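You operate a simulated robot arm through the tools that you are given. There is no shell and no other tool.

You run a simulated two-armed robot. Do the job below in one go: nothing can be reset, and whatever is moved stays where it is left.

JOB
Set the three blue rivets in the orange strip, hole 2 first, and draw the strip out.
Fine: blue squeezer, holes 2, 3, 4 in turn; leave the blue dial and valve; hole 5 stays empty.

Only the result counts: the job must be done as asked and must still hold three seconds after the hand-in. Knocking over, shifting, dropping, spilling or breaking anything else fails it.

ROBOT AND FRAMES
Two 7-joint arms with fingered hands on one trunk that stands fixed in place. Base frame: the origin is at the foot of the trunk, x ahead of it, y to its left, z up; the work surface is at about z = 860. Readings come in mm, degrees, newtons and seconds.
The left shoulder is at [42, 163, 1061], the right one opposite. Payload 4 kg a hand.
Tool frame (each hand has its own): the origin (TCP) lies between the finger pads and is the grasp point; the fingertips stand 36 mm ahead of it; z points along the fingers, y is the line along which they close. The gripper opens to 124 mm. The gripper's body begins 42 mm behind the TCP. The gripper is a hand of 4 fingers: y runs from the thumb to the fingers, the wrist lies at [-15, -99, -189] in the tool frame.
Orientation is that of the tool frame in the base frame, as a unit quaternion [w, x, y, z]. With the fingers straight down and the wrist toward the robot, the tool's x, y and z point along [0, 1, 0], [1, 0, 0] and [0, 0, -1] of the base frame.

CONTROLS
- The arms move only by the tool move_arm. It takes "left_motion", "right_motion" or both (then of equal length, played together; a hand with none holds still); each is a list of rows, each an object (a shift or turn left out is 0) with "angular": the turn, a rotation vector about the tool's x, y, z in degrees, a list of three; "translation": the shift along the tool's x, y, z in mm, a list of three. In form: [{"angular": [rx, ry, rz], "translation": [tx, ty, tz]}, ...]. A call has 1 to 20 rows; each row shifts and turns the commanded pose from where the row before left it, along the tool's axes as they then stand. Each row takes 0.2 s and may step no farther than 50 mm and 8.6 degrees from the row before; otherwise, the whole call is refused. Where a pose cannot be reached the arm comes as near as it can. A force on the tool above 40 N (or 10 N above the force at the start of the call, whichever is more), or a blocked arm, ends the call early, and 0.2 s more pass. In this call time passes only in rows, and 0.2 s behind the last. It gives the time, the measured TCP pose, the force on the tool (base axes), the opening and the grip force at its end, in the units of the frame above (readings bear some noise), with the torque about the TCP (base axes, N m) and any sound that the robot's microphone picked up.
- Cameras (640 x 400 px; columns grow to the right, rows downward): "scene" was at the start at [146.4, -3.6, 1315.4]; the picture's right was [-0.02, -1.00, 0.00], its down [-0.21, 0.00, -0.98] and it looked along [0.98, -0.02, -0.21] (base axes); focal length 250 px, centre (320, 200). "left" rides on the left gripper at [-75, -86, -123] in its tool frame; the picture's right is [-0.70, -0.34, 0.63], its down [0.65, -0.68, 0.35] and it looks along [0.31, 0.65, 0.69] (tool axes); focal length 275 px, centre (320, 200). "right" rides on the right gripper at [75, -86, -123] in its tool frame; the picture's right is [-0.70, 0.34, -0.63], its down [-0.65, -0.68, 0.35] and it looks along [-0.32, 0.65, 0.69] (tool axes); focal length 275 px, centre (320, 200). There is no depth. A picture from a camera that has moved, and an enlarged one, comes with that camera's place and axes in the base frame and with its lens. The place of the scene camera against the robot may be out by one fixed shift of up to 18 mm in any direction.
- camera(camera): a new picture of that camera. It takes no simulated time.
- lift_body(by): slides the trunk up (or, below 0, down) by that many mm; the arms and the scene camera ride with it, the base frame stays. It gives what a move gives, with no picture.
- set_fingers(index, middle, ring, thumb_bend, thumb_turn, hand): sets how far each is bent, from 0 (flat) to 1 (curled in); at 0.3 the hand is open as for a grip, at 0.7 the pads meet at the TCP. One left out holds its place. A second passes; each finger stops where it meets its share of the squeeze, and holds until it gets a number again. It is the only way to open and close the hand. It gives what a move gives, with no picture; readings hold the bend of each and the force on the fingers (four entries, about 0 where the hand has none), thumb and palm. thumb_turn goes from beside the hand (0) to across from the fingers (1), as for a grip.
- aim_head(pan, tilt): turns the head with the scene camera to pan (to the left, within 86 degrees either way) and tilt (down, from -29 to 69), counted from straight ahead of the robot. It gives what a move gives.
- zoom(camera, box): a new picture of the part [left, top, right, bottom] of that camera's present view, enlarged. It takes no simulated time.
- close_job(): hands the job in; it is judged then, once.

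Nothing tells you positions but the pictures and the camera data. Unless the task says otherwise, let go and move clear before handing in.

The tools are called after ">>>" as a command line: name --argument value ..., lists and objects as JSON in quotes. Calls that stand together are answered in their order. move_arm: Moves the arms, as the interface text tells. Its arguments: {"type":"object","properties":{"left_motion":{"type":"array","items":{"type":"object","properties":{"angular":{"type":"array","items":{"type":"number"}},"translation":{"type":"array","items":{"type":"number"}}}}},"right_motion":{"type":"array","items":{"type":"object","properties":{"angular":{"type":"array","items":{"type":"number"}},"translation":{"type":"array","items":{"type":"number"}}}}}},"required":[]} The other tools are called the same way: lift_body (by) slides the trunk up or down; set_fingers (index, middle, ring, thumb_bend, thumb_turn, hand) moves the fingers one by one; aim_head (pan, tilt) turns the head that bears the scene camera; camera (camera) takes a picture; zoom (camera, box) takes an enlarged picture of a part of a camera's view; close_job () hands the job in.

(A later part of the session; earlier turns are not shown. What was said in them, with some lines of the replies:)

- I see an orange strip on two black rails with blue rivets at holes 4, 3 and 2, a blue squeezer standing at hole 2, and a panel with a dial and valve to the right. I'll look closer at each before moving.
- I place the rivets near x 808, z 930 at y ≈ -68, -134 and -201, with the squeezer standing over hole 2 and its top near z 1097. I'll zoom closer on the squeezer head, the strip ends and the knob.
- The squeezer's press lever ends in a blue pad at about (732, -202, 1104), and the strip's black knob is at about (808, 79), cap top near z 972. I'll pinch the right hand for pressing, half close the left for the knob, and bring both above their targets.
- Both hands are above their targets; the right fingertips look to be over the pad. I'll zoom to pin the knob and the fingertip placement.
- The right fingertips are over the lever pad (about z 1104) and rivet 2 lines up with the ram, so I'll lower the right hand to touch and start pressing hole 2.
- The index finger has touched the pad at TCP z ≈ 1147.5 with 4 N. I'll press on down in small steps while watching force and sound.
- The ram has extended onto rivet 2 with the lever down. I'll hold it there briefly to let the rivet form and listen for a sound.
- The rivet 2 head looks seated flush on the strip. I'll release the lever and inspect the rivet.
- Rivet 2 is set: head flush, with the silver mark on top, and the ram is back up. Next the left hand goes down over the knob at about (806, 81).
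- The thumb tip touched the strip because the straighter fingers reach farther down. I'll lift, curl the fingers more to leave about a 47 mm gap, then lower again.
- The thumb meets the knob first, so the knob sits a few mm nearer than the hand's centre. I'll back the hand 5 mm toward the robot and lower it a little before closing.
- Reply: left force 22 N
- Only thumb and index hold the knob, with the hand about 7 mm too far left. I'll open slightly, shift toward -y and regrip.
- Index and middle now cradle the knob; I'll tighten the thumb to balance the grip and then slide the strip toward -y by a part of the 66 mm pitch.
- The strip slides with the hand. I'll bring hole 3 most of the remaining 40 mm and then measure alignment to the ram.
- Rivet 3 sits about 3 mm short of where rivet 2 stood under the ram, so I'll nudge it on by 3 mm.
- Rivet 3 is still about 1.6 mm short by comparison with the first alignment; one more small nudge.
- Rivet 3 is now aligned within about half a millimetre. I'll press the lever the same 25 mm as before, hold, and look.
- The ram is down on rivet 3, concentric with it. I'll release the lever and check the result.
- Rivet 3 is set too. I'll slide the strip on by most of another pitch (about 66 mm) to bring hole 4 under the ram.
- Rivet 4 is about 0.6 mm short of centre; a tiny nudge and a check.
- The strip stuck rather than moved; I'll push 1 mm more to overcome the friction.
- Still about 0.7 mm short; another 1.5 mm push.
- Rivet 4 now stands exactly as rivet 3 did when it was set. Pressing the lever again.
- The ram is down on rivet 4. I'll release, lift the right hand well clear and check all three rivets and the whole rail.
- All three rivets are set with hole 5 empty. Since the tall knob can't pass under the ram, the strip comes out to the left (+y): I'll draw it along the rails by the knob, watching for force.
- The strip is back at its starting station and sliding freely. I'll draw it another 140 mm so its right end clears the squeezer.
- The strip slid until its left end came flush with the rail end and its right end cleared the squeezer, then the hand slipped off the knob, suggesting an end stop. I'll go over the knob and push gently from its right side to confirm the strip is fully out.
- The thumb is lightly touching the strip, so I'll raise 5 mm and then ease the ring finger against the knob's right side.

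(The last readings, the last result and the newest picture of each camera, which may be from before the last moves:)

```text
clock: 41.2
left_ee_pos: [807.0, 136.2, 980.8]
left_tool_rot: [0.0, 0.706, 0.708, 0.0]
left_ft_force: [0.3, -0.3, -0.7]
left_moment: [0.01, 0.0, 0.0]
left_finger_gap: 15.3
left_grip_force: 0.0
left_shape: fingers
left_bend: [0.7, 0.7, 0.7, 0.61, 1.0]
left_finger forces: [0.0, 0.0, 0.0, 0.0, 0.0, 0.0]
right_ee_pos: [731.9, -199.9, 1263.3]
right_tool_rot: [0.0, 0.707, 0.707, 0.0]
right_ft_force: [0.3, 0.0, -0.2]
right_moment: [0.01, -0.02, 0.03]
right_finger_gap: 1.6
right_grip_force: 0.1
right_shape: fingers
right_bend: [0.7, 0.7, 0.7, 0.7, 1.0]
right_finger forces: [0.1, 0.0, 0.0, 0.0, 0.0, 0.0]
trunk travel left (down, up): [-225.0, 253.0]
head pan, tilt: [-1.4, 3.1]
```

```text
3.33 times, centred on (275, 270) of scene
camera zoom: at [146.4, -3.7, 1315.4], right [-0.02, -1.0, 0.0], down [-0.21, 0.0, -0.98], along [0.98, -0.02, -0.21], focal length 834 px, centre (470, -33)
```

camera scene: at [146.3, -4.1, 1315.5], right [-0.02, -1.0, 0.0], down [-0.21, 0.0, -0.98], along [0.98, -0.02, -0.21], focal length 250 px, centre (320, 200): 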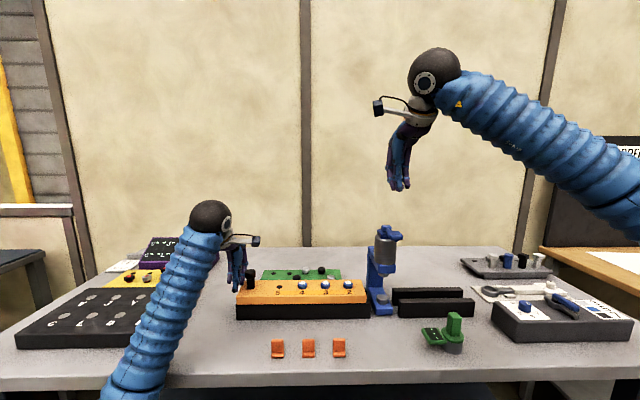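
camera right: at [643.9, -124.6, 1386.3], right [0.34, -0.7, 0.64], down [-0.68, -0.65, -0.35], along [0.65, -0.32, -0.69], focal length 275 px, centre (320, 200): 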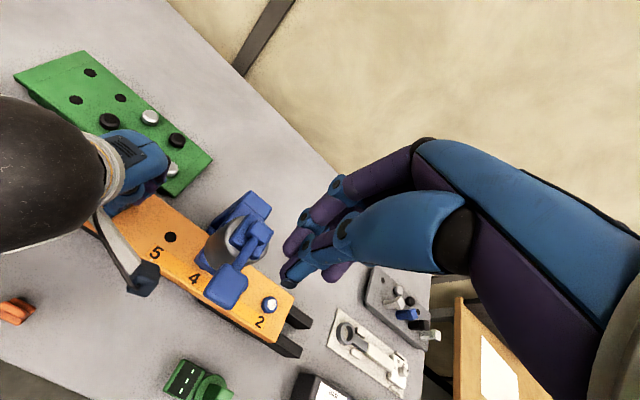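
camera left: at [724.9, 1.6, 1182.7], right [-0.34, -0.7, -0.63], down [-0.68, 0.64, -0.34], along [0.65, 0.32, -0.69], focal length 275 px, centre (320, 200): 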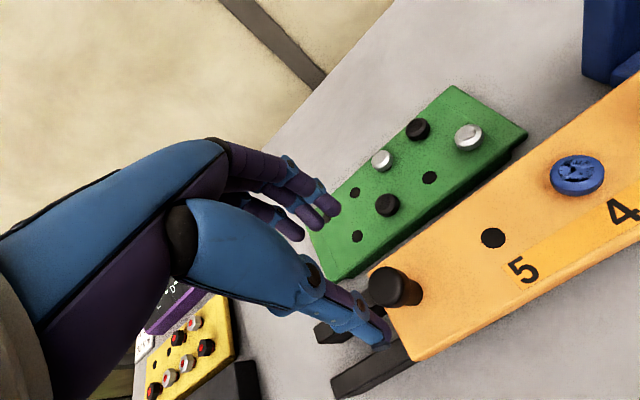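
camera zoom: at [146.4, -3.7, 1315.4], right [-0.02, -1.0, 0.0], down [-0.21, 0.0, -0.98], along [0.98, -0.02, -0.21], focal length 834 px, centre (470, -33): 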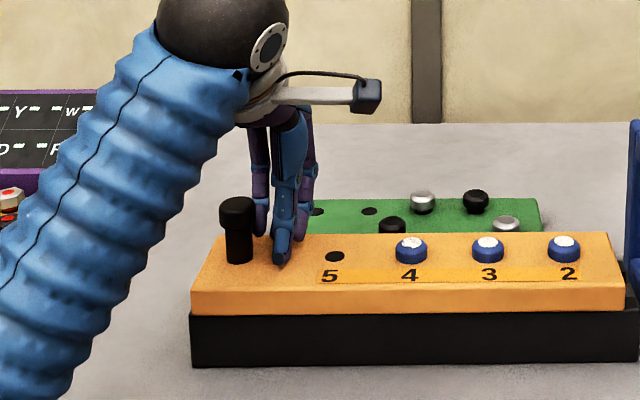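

The ring finger is right beside the knob. I'll push on in small steps and watch for a reaction.

>>> move_arm --left_motion '[{"translation": [2, 0, 0]}, {"translation": [2, 0, 0]}, {"translation": [2, 0, 0]}, {"translation": [0, 0, 0]}]'

>>> zoom --camera "scene" --box '[205, 210, 345, 330]'

>>> zoom --camera "left" --box '[160, 100, 560, 400]'

```text
clock: 42.2
left_ee_pos: [808.0, 143.4, 981.7]
left_tool_rot: [0.0, 0.706, 0.708, 0.0]
left_ft_force: [-0.2, 0.5, 0.9]
left_moment: [-0.01, 0.0, 0.0]
left_finger_gap: 15.0
left_grip_force: 0.0
left_shape: fingers
left_bend: [0.7, 0.7, 0.7, 0.61, 1.0]
left_finger forces: [0.0, 0.0, 0.1, 0.0, 0.0, 0.0]
right_ee_pos: [731.4, -199.8, 1262.7]
right_tool_rot: [0.0, 0.707, 0.707, 0.0]
right_ft_force: [-1.0, -0.4, 0.0]
right_moment: [-0.01, 0.02, -0.03]
right_finger_gap: 1.7
right_grip_force: 0.1
right_shape: fingers
right_bend: [0.7, 0.7, 0.7, 0.7, 1.0]
right_finger forces: [0.0, 0.1, 0.0, 0.1, 0.0, 0.0]
trunk travel left (down, up): [-225.0, 253.0]
head pan, tilt: [-1.4, 3.1]
```

```text
3.33 times, centred on (275, 270) of scene
camera zoom: at [146.4, -3.7, 1315.4], right [-0.02, -1.0, 0.0], down [-0.21, 0.0, -0.98], along [0.98, -0.02, -0.21], focal length 834 px, centre (470, -33)
```

zoom: 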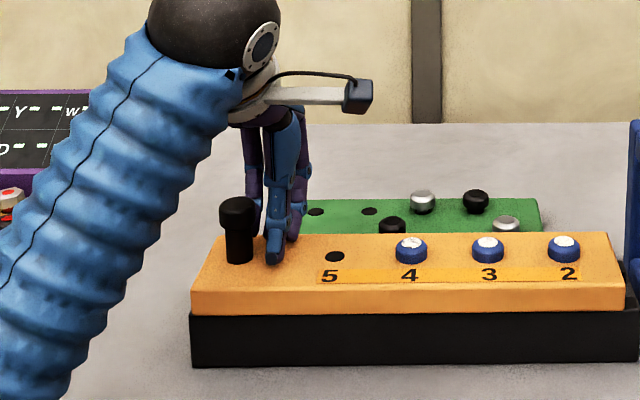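

```text
1.33 times, centred on (360, 250) of left
camera zoom: at [720.8, 67.0, 1104.8], right [-0.34, -0.7, -0.63], down [-0.68, 0.64, -0.35], along [0.65, 0.32, -0.69], focal length 367 px, centre (267, 133)
```

zoom: 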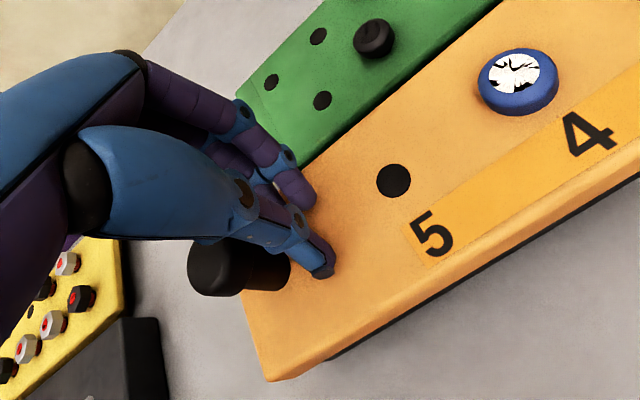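

The ring finger passes behind the knob, so the thumb and middle finger will meet it next; I'll go on a few mm.

>>> move_arm --left_motion '[{"translation": [2, 0, 0]}, {"translation": [2, 0, 0]}, {"translation": [2, 0, 0]}, {"translation": [2, 0, 0]}, {"translation": [0, 0, 0]}]'

>>> zoom --camera "scene" --box '[205, 210, 345, 330]'

```text
clock: 43.4
left_ee_pos: [808.6, 149.8, 981.8]
left_tool_rot: [0.0, 0.706, 0.708, -0.001]
left_ft_force: [0.6, -0.2, -1.3]
left_moment: [-0.03, -0.01, -0.01]
left_finger_gap: 15.2
left_grip_force: 0.4
left_shape: fingers
left_bend: [0.7, 0.7, 0.69, 0.61, 1.0]
left_finger forces: [0.1, 0.0, 0.7, 0.0, 0.0, 0.0]
right_ee_pos: [731.6, -200.5, 1262.2]
right_tool_rot: [0.0, 0.707, 0.708, 0.0]
right_ft_force: [0.2, 0.5, 0.3]
right_moment: [-0.02, -0.01, 0.03]
right_finger_gap: 1.6
right_grip_force: 0.1
right_shape: fingers
right_bend: [0.7, 0.7, 0.7, 0.7, 1.0]
right_finger forces: [0.0, 0.1, 0.1, 0.0, 0.1, 0.0]
trunk travel left (down, up): [-225.0, 253.0]
head pan, tilt: [-1.4, 3.1]
```

```text
3.33 times, centred on (275, 270) of scene
camera zoom: at [146.5, -3.8, 1315.4], right [-0.02, -1.0, 0.0], down [-0.21, 0.0, -0.98], along [0.98, -0.02, -0.21], focal length 834 px, centre (470, -33)
```

zoom: 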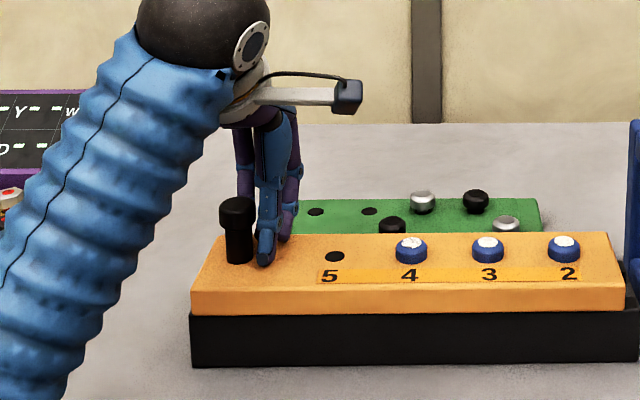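

The ring finger just brushes the knob. A few more millimetres of push.

>>> move_arm --left_motion '[{"translation": [2, 0, 0]}, {"translation": [2, 0, 0]}, {"translation": [2, 0, 0]}, {"translation": [2, 0, 0]}, {"translation": [0, 0, 0]}]'

>>> zoom --camera "scene" --box '[205, 210, 345, 330]'

```text
clock: 44.6
left_ee_pos: [806.5, 157.1, 982.7]
left_tool_rot: [0.0, 0.707, 0.707, 0.0]
left_ft_force: [1.3, -4.2, 0.0]
left_moment: [-0.02, 0.01, 0.03]
left_finger_gap: 14.6
left_grip_force: 2.3
left_shape: fingers
left_bend: [0.7, 0.7, 0.7, 0.61, 1.0]
left_finger forces: [0.0, 0.4, 0.0, 0.0, 3.8, 0.1]
right_ee_pos: [731.3, -200.9, 1262.8]
right_tool_rot: [0.0, 0.707, 0.707, -0.001]
right_ft_force: [-0.1, -0.4, -0.5]
right_moment: [0.03, -0.03, -0.01]
right_finger_gap: 1.8
right_grip_force: 0.0
right_shape: fingers
right_bend: [0.7, 0.7, 0.7, 0.7, 1.0]
right_finger forces: [0.1, 0.0, 0.1, 0.1, 0.0, 0.1]
trunk travel left (down, up): [-225.0, 253.0]
head pan, tilt: [-1.4, 3.1]
```

```text
3.33 times, centred on (275, 270) of scene
camera zoom: at [146.5, -4.1, 1315.4], right [-0.02, -1.0, 0.0], down [-0.21, 0.0, -0.98], along [0.98, -0.02, -0.21], focal length 834 px, centre (470, -33)
```

zoom: 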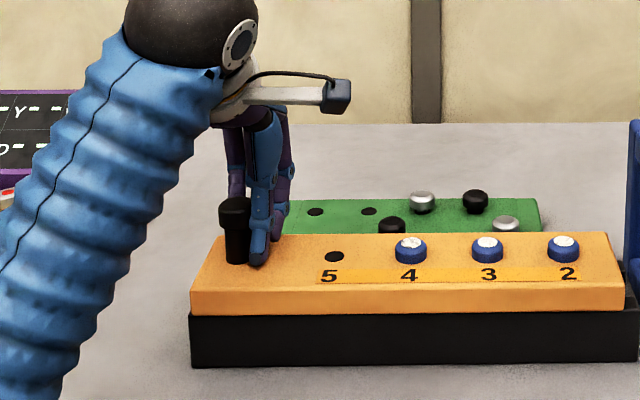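

The thumb is now in contact at 4 N. I'll push a few mm more to see whether the strip moves or holds firm.

>>> move_arm --left_motion '[{"translation": [2, 0, 0]}, {"translation": [2, 0, 0]}, {"translation": [2, 0, 0]}, {"translation": [0, 0, 0]}]'

>>> zoom --camera "scene" --box '[205, 210, 345, 330]'

```text
clock: 45.6
left_ee_pos: [807.1, 161.9, 981.3]
left_tool_rot: [-0.001, 0.707, 0.707, 0.001]
left_ft_force: [0.5, -15.9, 3.0]
left_moment: [-0.12, -0.03, 0.1]
left_finger_gap: 13.1
left_grip_force: 8.2
left_shape: fingers
left_bend: [0.7, 0.69, 0.7, 0.61, 0.97]
left_finger forces: [0.0, 1.7, 0.0, 0.1, 14.6, 0.0]
right_ee_pos: [732.3, -202.5, 1261.7]
right_tool_rot: [-0.001, 0.707, 0.707, 0.001]
right_ft_force: [0.0, 0.3, 0.9]
right_moment: [0.02, -0.01, 0.05]
right_finger_gap: 1.4
right_grip_force: 0.0
right_shape: fingers
right_bend: [0.7, 0.7, 0.7, 0.7, 1.0]
right_finger forces: [0.0, 0.0, 0.1, 0.0, 0.0, 0.0]
trunk travel left (down, up): [-225.0, 253.0]
head pan, tilt: [-1.4, 3.1]
```

```text
3.33 times, centred on (275, 270) of scene
camera zoom: at [146.3, -5.2, 1315.5], right [-0.02, -1.0, 0.0], down [-0.21, 0.0, -0.98], along [0.98, -0.02, -0.21], focal length 834 px, centre (470, -33)
```

zoom: 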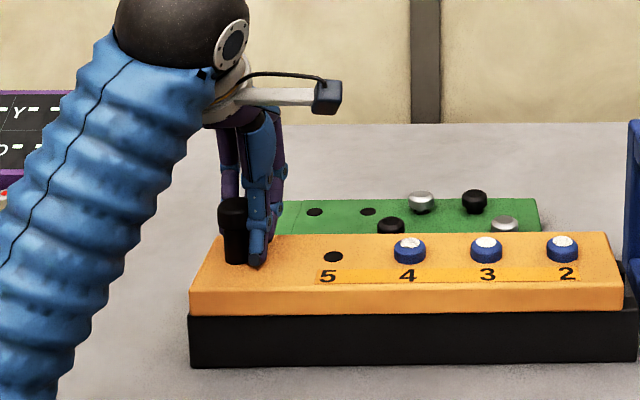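

At 16 N the strip doesn't move, so it is against the end stop, fully drawn out. I'll back off, lift both hands clear and check everything.

>>> move_arm --left_motion '[{"translation": [-5, 0, 0]}, {"translation": [-8, 0, 0]}, {"translation": [-8, 0, 0]}, {"translation": [-6, 0, 0]}, {"translation": [0, 0, -20]}, {"translation": [0, 0, -40]}, {"translation": [0, 0, -45]}, {"translation": [0, 0, -45]}, {"translation": [25, 0, -40]}, {"translation": [30, -10, -35]}, {"translation": [30, -10, -20]}, {"translation": [30, -10, 0]}, {"translation": [30, -10, 0]}]' --right_motion '[{"translation": [0, 0, -20]}, {"translation": [0, 0, -20]}, {"translation": [0, 0, -20]}, {"translation": [0, 0, -20]}, {"translation": [0, 0, -20]}, {"translation": [0, 0, -10]}, {"translation": [-10, 0, 0]}, {"translation": [-10, 0, 0]}, {"translation": [-10, 0, 0]}, {"translation": [-10, 0, 0]}, {"translation": [-10, 0, 0]}, {"translation": [0, 0, 0]}, {"translation": [0, 0, 0]}]'

>>> camera --camera "scene"

>>> zoom --camera "scene" --box '[225, 210, 485, 370]'

>>> camera --camera "right"

>>> zoom --camera "scene" --box '[440, 230, 640, 355]'

```text
clock: 48.4
left_ee_pos: [768.2, 284.1, 1226.6]
left_tool_rot: [0.0, 0.707, 0.707, -0.001]
left_ft_force: [0.2, 0.2, -0.2]
left_moment: [-0.01, -0.07, -0.01]
left_finger_gap: 14.7
left_grip_force: 0.0
left_shape: fingers
left_bend: [0.7, 0.7, 0.7, 0.61, 1.0]
left_finger forces: [0.0, 0.1, 0.1, 0.1, 0.0, 0.0]
right_ee_pos: [731.7, -251.6, 1374.5]
right_tool_rot: [0.001, 0.707, 0.707, 0.0]
right_ft_force: [-0.6, 0.2, 0.6]
right_moment: [0.0, -0.04, -0.04]
right_finger_gap: 1.5
right_grip_force: 0.1
right_shape: fingers
right_bend: [0.7, 0.7, 0.7, 0.7, 1.0]
right_finger forces: [0.0, 0.0, 0.0, 0.0, 0.0, 0.1]
trunk travel left (down, up): [-225.0, 253.0]
head pan, tilt: [-1.4, 3.1]
```

```text
taken
camera scene: at [145.8, -3.1, 1315.6], right [-0.02, -1.0, 0.0], down [-0.21, 0.0, -0.98], along [0.98, -0.03, -0.21], focal length 250 px, centre (320, 200)
```

scene: 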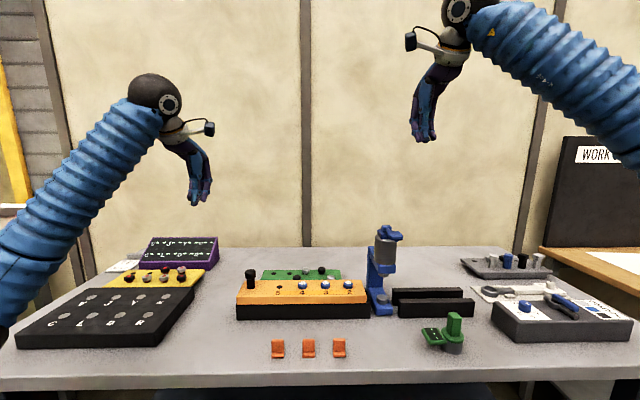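

```text
2.46 times, centred on (355, 290) of scene
camera zoom: at [145.8, -3.1, 1315.6], right [-0.02, -1.0, 0.0], down [-0.21, 0.0, -0.98], along [0.98, -0.03, -0.21], focal length 616 px, centre (234, -22)
```

zoom: 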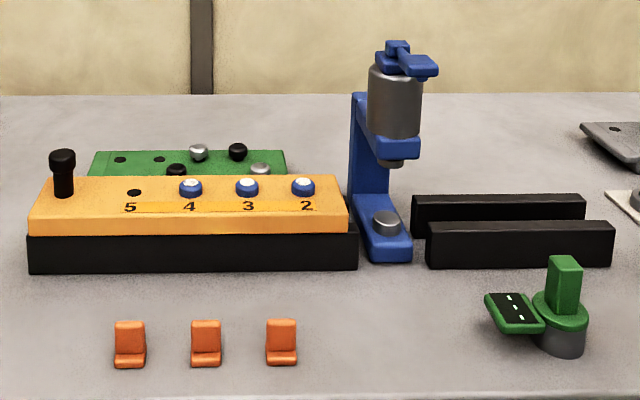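

```text
taken
camera right: at [645.3, -176.4, 1496.1], right [0.34, -0.7, 0.63], down [-0.68, -0.65, -0.35], along [0.65, -0.32, -0.69], focal length 275 px, centre (320, 200)
```

right: 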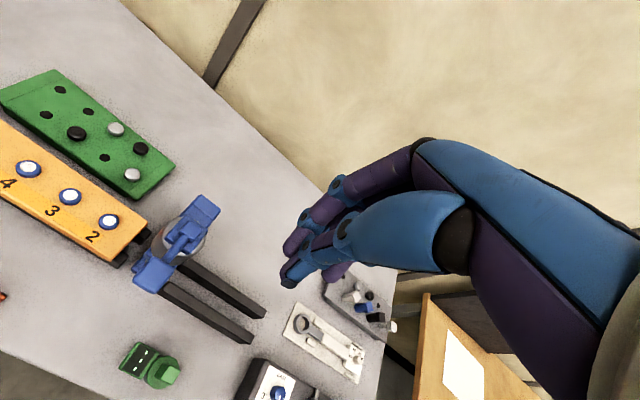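

```text
3.20 times, centred on (540, 292) of scene
camera zoom: at [145.8, -3.1, 1315.6], right [-0.02, -1.0, 0.0], down [-0.21, 0.0, -0.98], along [0.98, -0.03, -0.21], focal length 800 px, centre (-384, -96)
```

zoom: 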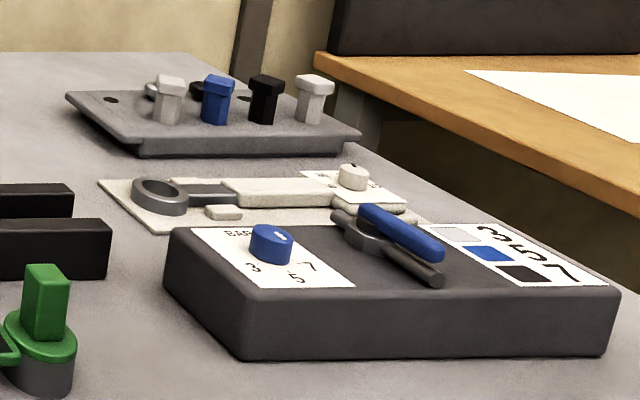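

Rivets 2, 3 and 4 are set, hole 5 is empty, and the strip is out of the squeezer against its stop. The dial, valve and everything else look undisturbed and both hands are clear, so I'm handing in.

>>> close_job

```text
The job is handed in.
```

The three blue rivets in the orange strip are set, in the order 2, 3, 4, using the blue squeezer. The strip is drawn out to the left, clear of the squeezer.

- **Rivets:** All three heads sit flush on the strip with the silver mark showing. I heard no sound from the squeezer, so this rests on the pictures.
- **Strip:** My left hand slipped off the knob when the strip reached the end of its travel. I then pushed the knob from the other side, and the strip held firm at about 16 N. It is still on the left rails, flush with their end.
- **Left alone:** Hole 5 is empty, and I did not touch the blue dial or valve. In the last pictures nothing else on the table had moved.

Both hands were lifted clear before I handed the job in.
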